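You operate a simulated robot arm through the tools that you are given. There is no shell and no other tool. Be economical: measure what you need, move in short steps, check, and stop when the job is done.

You are at the controls of a simulated robot arm. One attempt, no reset.

Task
Take the orange pad from the wash bench top and put it in the bn wash.
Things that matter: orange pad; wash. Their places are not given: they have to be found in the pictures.

It is judged by the outcome, as a careful person would: the job done as asked, and still so three seconds after it is handed in. It fails if anything else is knocked over, pushed out of place, dropped, spilled or broken.

Robot
A 6-joint arm with a two-finger parallel gripper, fixed in place. Base frame: the origin is at the foot of the arm, x ahead of it, y to its left, z up; the work surface is at about z = 85. Readings come in cm, rad, newtons and seconds.
With the tool pointing down near the work surface it reaches from about 24 to 64 cm from the base axis. Its first joint turns from -1.152 to 1.152 rad. Payload 2.7 kg.
The TCP is the grasp point between the finger pads, 2.3 cm short of the fingertips. In the tool frame z runs along the fingers and y along their closing line. Largest opening 9.4 cm; finger width 3.8, thickness 1; the body of the gripper, 5.4 by 9.6 cm, starts 3.9 cm behind the TCP.
Orientation is that of the tool frame in the base frame, as a unit quaternion [x, y, z, w]. With the fingers straight down and closing along the base's y, the tool's x points along the base's -x, its y along +y and its z along -z.

Tools
- The arm moves only by the tool play_rows. Its argument "targets" is text: rows parted by semicolons, each of 7 numbers parted by spaces: the finger opening in cm, from 0 to 9.4, then the shift along the base's x, y, z in cm, then the turn, a rotation vector about the base's x, y, z in rad. In form: grip tx ty tz rx ry rz; .... A call has 1 to 10 rows; each row is the pose to reach, as a shift and turn from the pose commanded when the call began. Rows are played at 5 a second. More than 5 cm and 0.15 rad between two rows, or a gripper value outside its range, and nothing of the call is played. Where a pose cannot be reached the arm comes as near as it can. A force on the tool above 40 N (or 10 N above the force at the start of the call, whichever is more), or a blocked arm, ends the call early, and 0.2 s more pass. Each finger travels about 4.5 cm/s and halts on what it meets, pressing with about 22 N; the grip force reading is that of the motor and also rises with nothing between the fingers. The clock runs only during rows and for 0.2 s after the last one: add rows that repeat a pose to give the fingers time. The reply holds the time, the measured pose of the TCP, the force on the tool along the base axes, the opening and the grip force, in the units named above and with some noise.
- Cameras (640 x 400 px; columns grow to the right, rows downward): "scene" is fixed at [6.81, -42.46, 141.04]; the picture's right is [0.80, -0.60, 0.00], its down [-0.33, -0.44, -0.83] and it looks along [0.50, 0.66, -0.55] (base axes); focal length 348 px, centre (320, 200). "wrist" rides on the gripper at [-3.9, 0, -4.4] in the tool frame; the picture's right is [0.00, -1.00, 0.00], its down [0.97, 0.00, -0.24] and it looks along [0.24, 0.00, 0.97] (tool axes); focal length 218 px, centre (320, 200).
- grab_frame(camera): a new picture of that camera. The clock stands still meanwhile.
- probe_pixels(camera, pixels): there is no depth. For up to 12 entries [column, row, z] of the newest picture of that camera ("zoom" is the newest enlarged one), the place [x, y] in the base frame at which the ray of that pixel passes the height z, good to about 0.2 cm, but the place of the scene camera against the robot may be out by one fixed shift of up to 1.2 cm in any direction. The clock stands still meanwhile.
- close_up(camera, box): a new picture of the part [left, top, right, bottom] of that camera's present view, enlarged. The clock stands still meanwhile.
- finish_job(): hands the job in; it is judged then, once.

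Work in short steps. Measure before you move; look again where a grasp or a placing could have gone wrong, and mend it. You have 60 turns and 30 pictures in all, those below and enlarged ones among them. Open the gripper and draw the arm clear of the work before you hand the job in, unless the task says otherwise; then end with one line.

The tools are called as name(argument=value, ...) on one line, values as JSON. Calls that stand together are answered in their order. play_rows: Moves the arm, as the interface text tells. Its arguments: {"type":"object","properties":{"targets":{"type":"string"}},"required":["targets"]} The other tools are called the same way: grab_frame (camera) takes a picture; probe_pixels (camera, pixels) gives the place at which the rays of pixels pass given heights; close_up (camera, box) takes an enlarged picture of a part of a camera's view; finish_job () hands the job in.

At the start:

```text
clock: 0.0
position: [36.62, 4.01, 112.55]
ee_rot: [0.001, 1.0, -0.001, 0.001]
contact_force: [-0.5, 0.4, -0.5]
gripper_width: 9.39
grip_force: 0.1
```

scene: 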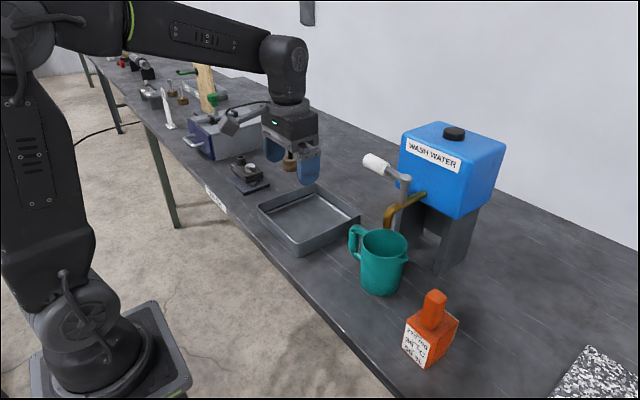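
wrist: 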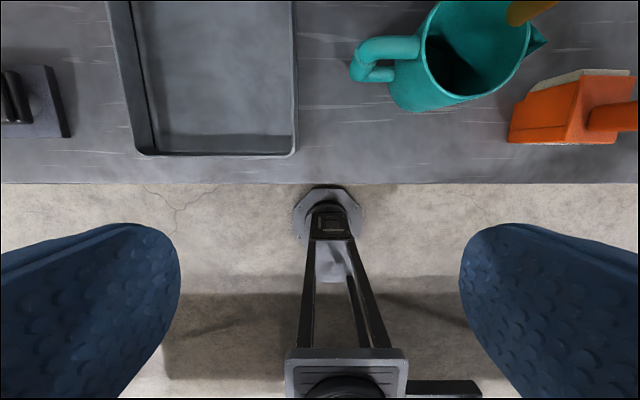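

The scene shows an orange labelled object near (430,330), a tray near (308,218) and a blue WASH WATER tank. I'll enlarge these to read the labels.

close_up(camera="scene", box=[340, 220, 500, 380])

close_up(camera="scene", box=[110, 40, 370, 260])

```text
2.50 times, centred on (420, 300) of scene
```

zoom: 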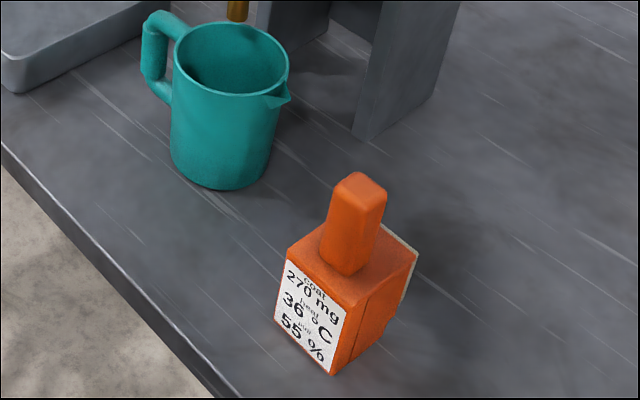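

```text
1.82 times, centred on (240, 150) of scene
```

zoom: 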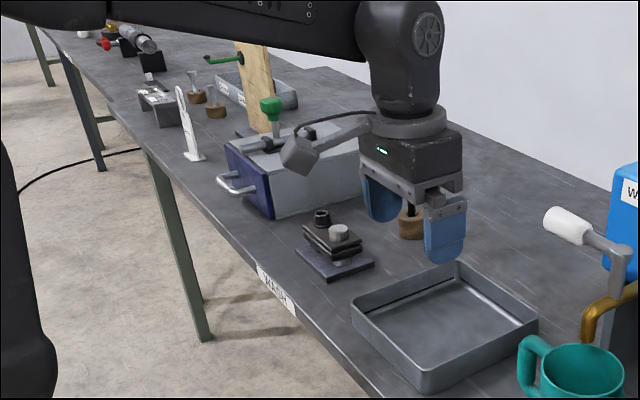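

The orange object is a block with a handle. I'll check the labels on the bench edge and the far trays, since "bn wash" may be a basin with a mark on it.

close_up(camera="scene", box=[180, 60, 280, 122])

close_up(camera="scene", box=[190, 170, 370, 282])

close_up(camera="wrist", box=[340, 0, 640, 187])

```text
6.40 times, centred on (230, 91) of scene
```

zoom: 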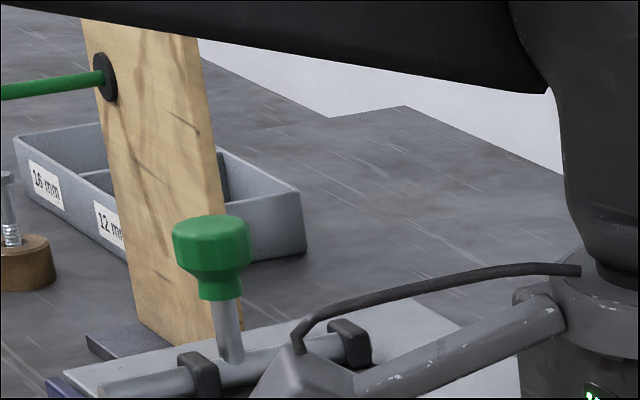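

```text
3.56 times, centred on (280, 226) of scene
```

zoom: 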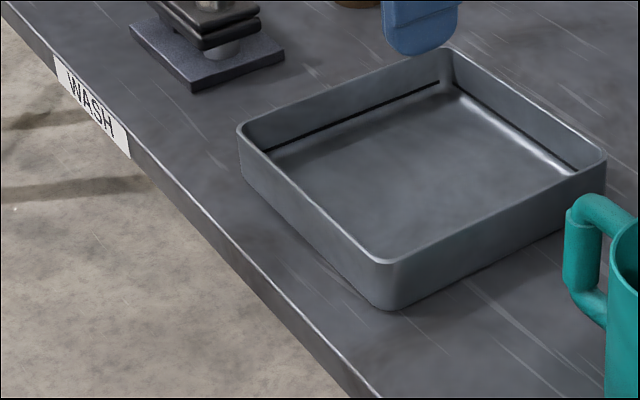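

```text
2.13 times, centred on (490, 94) of wrist
```

zoom: 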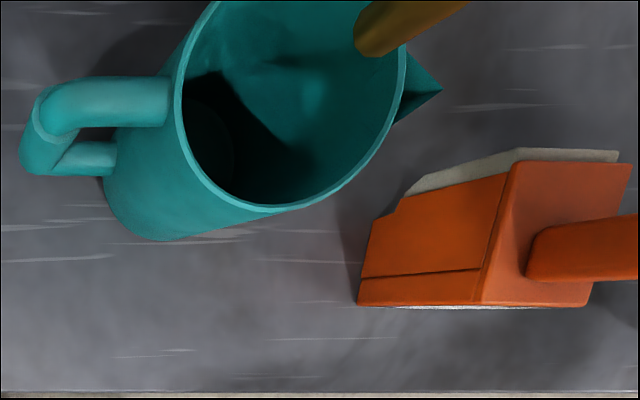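

The orange pad stands on the bench with its handle up. The open basin in front of the WASH mark is the destination. I'll measure both from pixels in each camera.

probe_pixels(camera="scene", pixels=[[425, 370, 85], [402, 348, 85], [447, 335, 85], [437, 294, 100], [437, 294, 98], [437, 294, 96], [433, 324, 92], [433, 324, 94]])

probe_pixels(camera="wrist", pixels=[[509, 143, 85], [515, 103, 85], [567, 142, 92], [581, 76, 92], [590, 116, 92], [590, 116, 94], [133, 155, 88], [296, 153, 88]])

probe_pixels(camera="scene", pixels=[[257, 205, 88], [316, 183, 88], [360, 215, 88], [299, 244, 88], [298, 254, 85]])

```text
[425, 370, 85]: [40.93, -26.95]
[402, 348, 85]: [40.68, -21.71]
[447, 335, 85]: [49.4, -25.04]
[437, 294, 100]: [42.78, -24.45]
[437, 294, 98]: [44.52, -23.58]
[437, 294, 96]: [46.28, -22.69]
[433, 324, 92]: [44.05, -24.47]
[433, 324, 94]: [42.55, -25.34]
```

```text
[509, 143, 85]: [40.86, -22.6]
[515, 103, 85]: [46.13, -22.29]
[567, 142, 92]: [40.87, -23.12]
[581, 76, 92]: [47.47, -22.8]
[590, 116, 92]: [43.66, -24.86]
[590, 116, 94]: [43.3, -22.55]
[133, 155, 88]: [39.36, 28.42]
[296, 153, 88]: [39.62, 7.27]
```

```text
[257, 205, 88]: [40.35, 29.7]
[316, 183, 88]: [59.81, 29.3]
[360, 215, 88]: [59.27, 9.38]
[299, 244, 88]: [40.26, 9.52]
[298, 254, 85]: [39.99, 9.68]
```

The cameras agree. The pad body is at about x 41–47, y −27 to −22, with the handle at about (43.7, −24.7) and its top near z≈98. The basin is at about x 40–59, y 8–29, with its rim near z≈88. I'll move sideways at the present height, then forward to above the handle, and look.

play_rows(targets="9.4 0 -4.5 0 0 0 0; 9.4 0 -9 0 0 0 0; 9.4 0 -13.5 0 0 0 0; 9.4 0 -18 0 0 0 0; 9.4 0 -22.5 0 0 0 0; 9.4 1 -26.5 0 0 0 0; 9.4 5 -28.6 0 0 0 0; 9.4 7 -28.6 0 0 0 0; 9.4 7 -28.6 0 0 0 0")

grab_frame(camera="wrist")

grab_frame(camera="scene")

```text
clock: 2.0
position: [43.58, -24.54, 112.46]
ee_rot: [-0.001, 1.0, 0.001, 0.0]
contact_force: [-0.3, -0.3, -0.2]
gripper_width: 9.4
grip_force: 0.1
```

```text
22 pictures are left
```

wrist: 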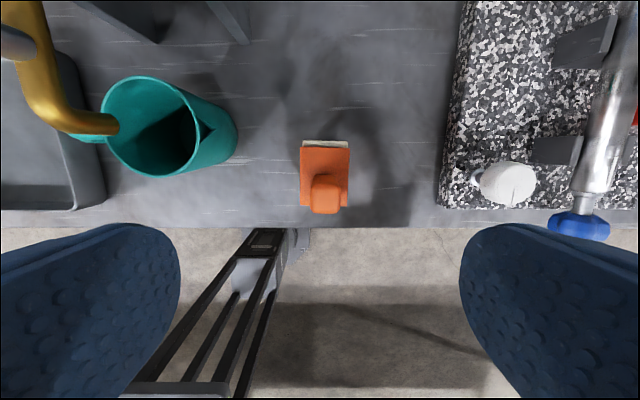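

```text
21 pictures are left
```

scene: 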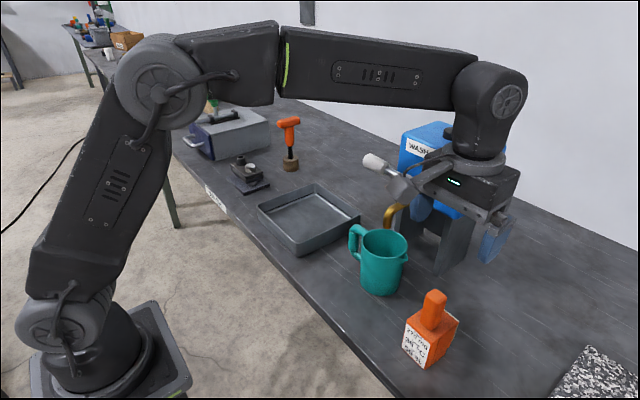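

The pad is centred at (325,175) in the wrist view. An unknown orange bit shows at the right edge (637,110), so I'll shift right at this height to check it before choosing.

play_rows(targets="9.4 -2 -4 0 0 0 0; 9.4 -5 -8 0 0 0 0; 9.4 -8 -11 0 0 0 0; 9.4 -8 -11 0 0 0 0")

grab_frame(camera="wrist")

```text
clock: 3.0
position: [35.53, -35.46, 112.54]
ee_rot: [-0.002, 1.0, 0.001, -0.001]
contact_force: [0.5, -0.8, 0.6]
gripper_width: 9.43
grip_force: 0.1
```

```text
20 pictures are left
```

wrist: 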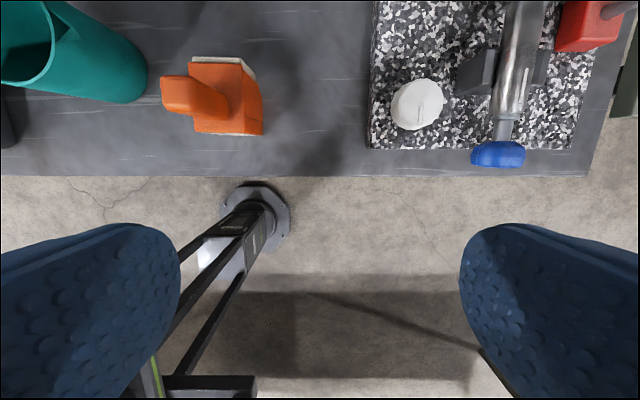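

The orange bit was a red vice part, so the orange block with the handle is the pad. From the two wrist views, the handle top is at about (43.1, −25.0, 99). I'll go above it and down to z≈103, then check the alignment.

play_rows(targets="8 3 4 0 0 0 0; 8 6 8 0 0 0 0; 8 7.7 10.5 0 0 0 0; 8 7.7 10.5 -4 0 0 0; 8 7.7 10.5 -8.5 0 0 0; 8 7.7 10.5 -8.5 0 0 0")

grab_frame(camera="wrist")

close_up(camera="scene", box=[340, 220, 540, 380])

```text
clock: 4.4
position: [43.29, -24.97, 104.09]
ee_rot: [0.0, 1.0, 0.0, 0.002]
contact_force: [0.4, 0.2, 0.7]
gripper_width: 7.98
grip_force: 0.0
```

```text
19 pictures are left
```

wrist: 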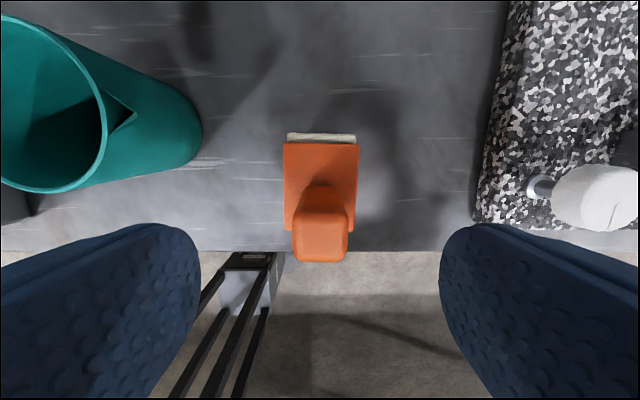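

```text
2.50 times, centred on (440, 300) of scene
```

zoom: 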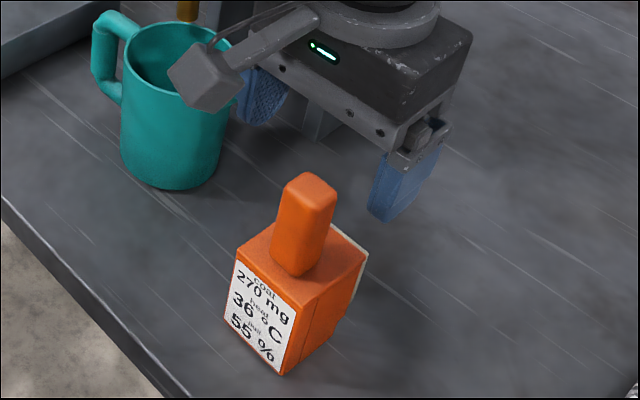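

The handle top face is at (321,240) in the wrist view, which is centred between the fingers at x≈42.9. I'll lower to z≈96.6 around the handle and close.

play_rows(targets="8 -0.3 0 -2.5 0 0 0; 8 -0.3 0 -5 0 0 0; 8 -0.3 0 -7 0 0 0; 8 -0.3 0 -7.5 0 0 0; 8 -0.3 0 -7.5 0 0 0")

close_up(camera="scene", box=[340, 220, 540, 380])

grab_frame(camera="wrist")

```text
clock: 5.6
position: [42.95, -25.25, 96.56]
ee_rot: [0.0, 1.0, 0.001, 0.0]
contact_force: [0.4, 1.5, 0.3]
gripper_width: 7.97
grip_force: 0.1
```

```text
2.50 times, centred on (440, 300) of scene
```

zoom: 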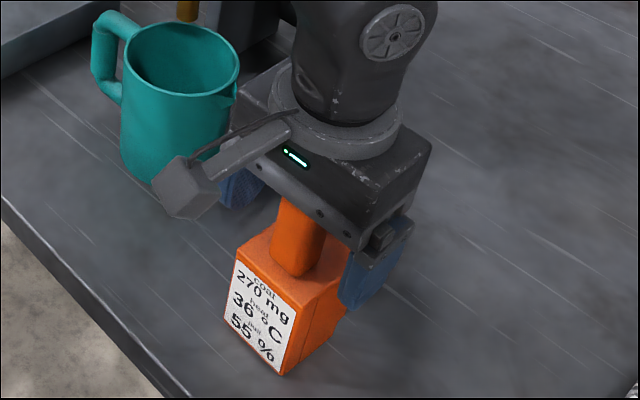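

```text
16 pictures are left
```

wrist: 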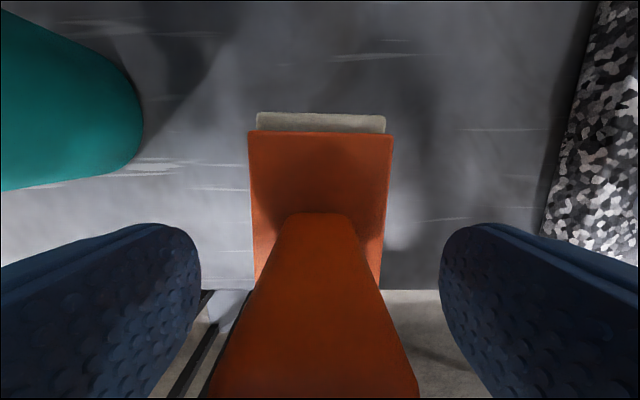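

The handle sits between the fingers, so I'll close on it.

play_rows(targets="5 0 0 0 0 0 0; 3 0 0 0 0 0 0; 1 0 0 0 0 0 0; 0 0 0 0 0 0 0; 0 0 0 0 0 0 0; 0 0 0 0 0 0 0")

```text
clock: 7.0
position: [43.04, -25.09, 96.73]
ee_rot: [-0.001, 1.0, 0.001, 0.001]
contact_force: [0.5, 1.4, 1.1]
gripper_width: 2.59
grip_force: 21.3
```

Gripped at 2.59 cm with 21 N. I'll lift gently and check.

play_rows(targets="0 0 0 1 0 0 0; 0 0 0 3 0 0 0; 0 0 0 6 0 0 0; 0 0 0 10 0 0 0; 0 0 0 14 0 0 0; 0 0 0 17 0 0 0; 0 0 0 17 0 0 0")

grab_frame(camera="scene")

grab_frame(camera="wrist")

```text
clock: 8.6
position: [43.0, -25.04, 113.6]
ee_rot: [0.0, 1.0, 0.001, 0.0]
contact_force: [0.3, -0.1, -5.4]
gripper_width: 2.6
grip_force: 22.6
```

```text
15 pictures are left
```

scene: 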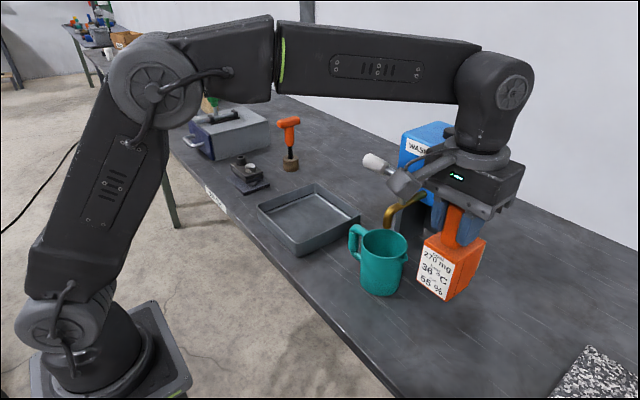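

```text
14 pictures are left
```

wrist: 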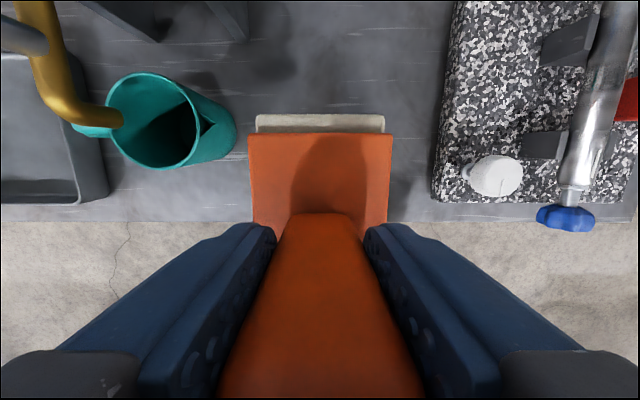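

The pad is held, with its bottom at z≈102. I'll back off to x≈35 to clear the mug, spout and lever, then carry it left toward the basin.

play_rows(targets="0 -4 0 1 0 0 0; 0 -8 1.5 1 0 0 0; 0 -8.5 6 1 0 0 0; 0 -8.5 10.5 1 0 0 0; 0 -8.5 15 1 0 0 0; 0 -8.5 19.5 1 0 0 0; 0 -8.5 24 1 0 0 0; 0 -8.5 28.5 1 0 0 0; 0 -8.5 33 1 0 0 0; 0 -8.5 37.5 1 0 0 0")

play_rows(targets="0 0 4 0 0 0 0; 0 3 6 0 0 0 0; 0 7 6 0 0 0 0; 0 11 6 0 0 0 0; 0 13.5 6 0 0 0 0; 0 13.5 6 0 0 0 0")

grab_frame(camera="wrist")

grab_frame(camera="scene")

```text
clock: 10.8
position: [34.47, 12.55, 114.43]
ee_rot: [0.0, 1.0, 0.001, 0.0]
contact_force: [0.1, 0.2, -4.5]
gripper_width: 2.58
grip_force: 22.1
```

```text
clock: 12.2
position: [47.93, 18.35, 114.61]
ee_rot: [-0.001, 1.0, 0.0, 0.0]
contact_force: [-0.5, 0.7, -4.3]
gripper_width: 2.58
grip_force: 21.6
```

```text
13 pictures are left
```

wrist: 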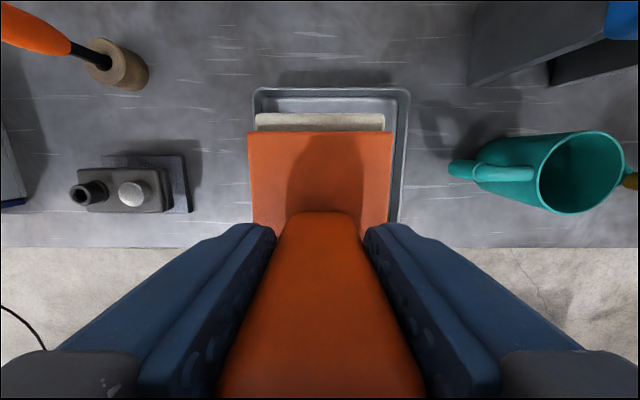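

```text
12 pictures are left
```

scene: 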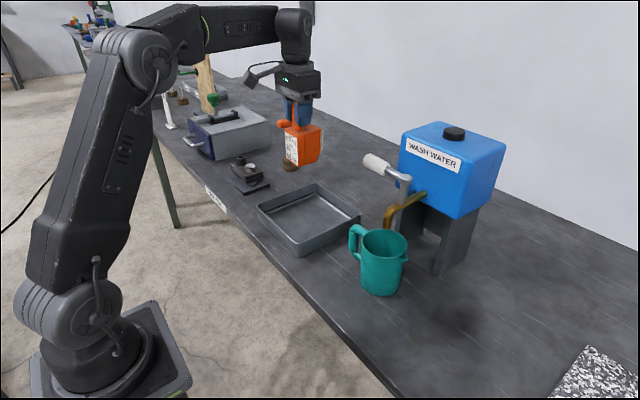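

I'm above the basin. Its far rim is at row 90, columns 253–409 in the wrist view. I'll measure its place from here.

probe_pixels(camera="wrist", pixels=[[256, 92, 89], [407, 92, 89], [330, 89, 89], [403, 150, 89], [401, 210, 89], [264, 99, 86], [397, 99, 86]])

```text
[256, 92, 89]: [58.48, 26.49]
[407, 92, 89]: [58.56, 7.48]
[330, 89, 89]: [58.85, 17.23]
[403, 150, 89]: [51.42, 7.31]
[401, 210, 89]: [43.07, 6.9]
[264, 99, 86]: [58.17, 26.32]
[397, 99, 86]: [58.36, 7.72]
```

The basin spans x≈39.5–58.8 and y≈7–27, centred at about (49,17). I'll shift 1.2 cm right and lower to just above the floor.

play_rows(targets="0 0.2 -1.2 -3 0 0 0; 0 0.2 -1.2 -7 0 0 0; 0 0.2 -1.2 -11 0 0 0; 0 0.2 -1.2 -14 0 0 0; 0 0.2 -1.2 -15.5 0 0 0; 0 0.2 -1.2 -16.2 0 0 0; 0 0.2 -1.2 -16.2 0 0 0")

close_up(camera="scene", box=[220, 130, 400, 270])

```text
clock: 13.8
position: [48.24, 17.43, 98.08]
ee_rot: [0.0, 1.0, 0.0, 0.0]
contact_force: [0.3, 0.7, -4.6]
gripper_width: 2.6
grip_force: 21.7
```

```text
2.86 times, centred on (310, 200) of scene
```

zoom: 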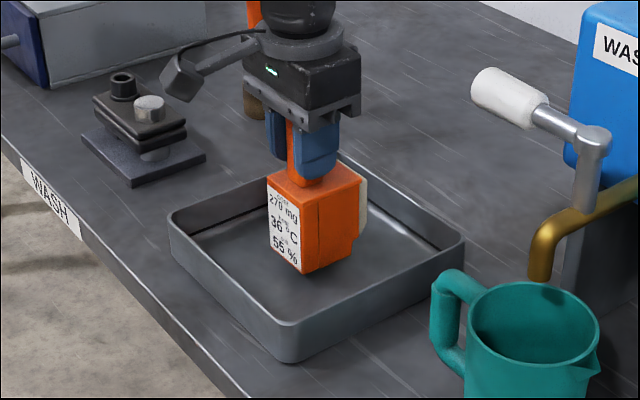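

The pad hangs inside the basin, and the readings still show about −4.6 N from its weight. I'll lower it in small steps until the floor takes the weight.

play_rows(targets="0 0 0 -0.2 0 0 0; 0 0 0 -0.4 0 0 0; 0 0 0 -0.6 0 0 0; 0 0 0 -0.6 0 0 0")

```text
clock: 14.8
position: [48.22, 17.15, 97.68]
ee_rot: [0.0, 1.0, -0.001, 0.0]
contact_force: [0.1, -0.2, -5.0]
gripper_width: 2.6
grip_force: 22.2
```

Still hanging at z 97.68, so I'll continue down.

play_rows(targets="0 0 0 -0.2 0 0 0; 0 0 0 -0.4 0 0 0; 0 0 0 -0.5 0 0 0; 0 0 0 -0.5 0 0 0")

```text
clock: 15.8
position: [48.18, 17.2, 97.3]
ee_rot: [0.0, 1.0, 0.0, 0.0]
contact_force: [-0.6, 0.7, -4.5]
gripper_width: 2.6
grip_force: 21.9
```

play_rows(targets="0 0 0 -0.15 0 0 0; 0 0 0 -0.3 0 0 0; 0 0 0 -0.3 0 0 0")

```text
clock: 16.6
position: [48.11, 17.23, 97.17]
ee_rot: [-0.001, 1.0, 0.001, 0.001]
contact_force: [-3.5, 0.0, 8.9]
gripper_width: 2.6
grip_force: 21.6
```

The force went from −4.5 to +8.9 N, so the pad now rests on the basin floor. I'll open the fingers a little at a time, then fully, and rise straight up.

play_rows(targets="3.2 0 0 0 0 0 0; 4.5 0 0 0 0 0 0; 6 0 0 0 0 0 0; 7 0 0 0 0 0 0; 7 0 0 0 0 0 0; 7 0 0 1.5 0 0 0; 7 0 0 4 0 0 0; 7 0 0 8 0 0 0; 7 0 0 12 0 0 0; 7 0 0 16 0 0 0")

close_up(camera="scene", box=[220, 130, 400, 270])

grab_frame(camera="wrist")

```text
clock: 18.8
position: [48.11, 17.19, 113.19]
ee_rot: [0.0, 1.0, 0.0, -0.001]
contact_force: [-0.9, 0.3, -1.0]
gripper_width: 7.0
grip_force: 0.1
```

```text
2.86 times, centred on (310, 200) of scene
```

zoom: 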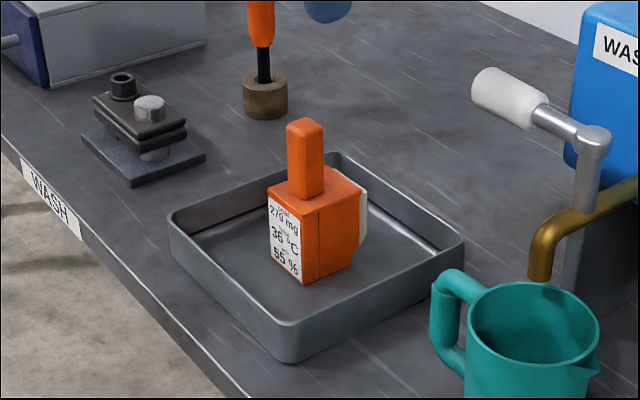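

```text
9 pictures are left
```

wrist: 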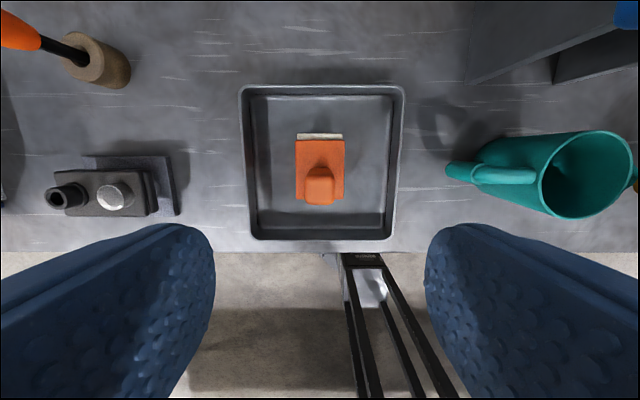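

The pad stands upright in the middle of the basin and nothing else has moved. I'll draw the arm back a little and then hand in.

play_rows(targets="7 -4 -2 0 0 0 0; 7 -8 -5 0 0 0 0; 7 -11 -8 0 0 0 0; 7 -11 -8 0 0 0 0")

grab_frame(camera="scene")

```text
clock: 19.8
position: [37.0, 9.1, 113.02]
ee_rot: [-0.001, 1.0, 0.0, 0.0]
contact_force: [-0.6, -0.4, -0.3]
gripper_width: 6.99
grip_force: 0.1
```

```text
8 pictures are left
```

scene: 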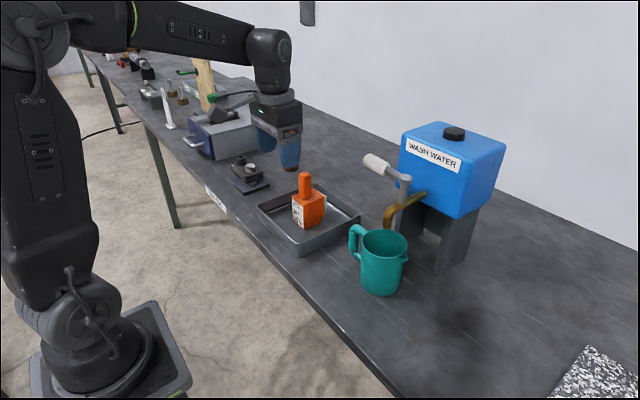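

The pad is in the basin, the gripper is open and the arm is clear, so I'm handing in.

finish_job()

```text
The job is handed in.
```

The orange pad is standing upright in the wash basin, which I took to be the "bn wash"; nothing else was moved, and the arm is clear with the gripper open.
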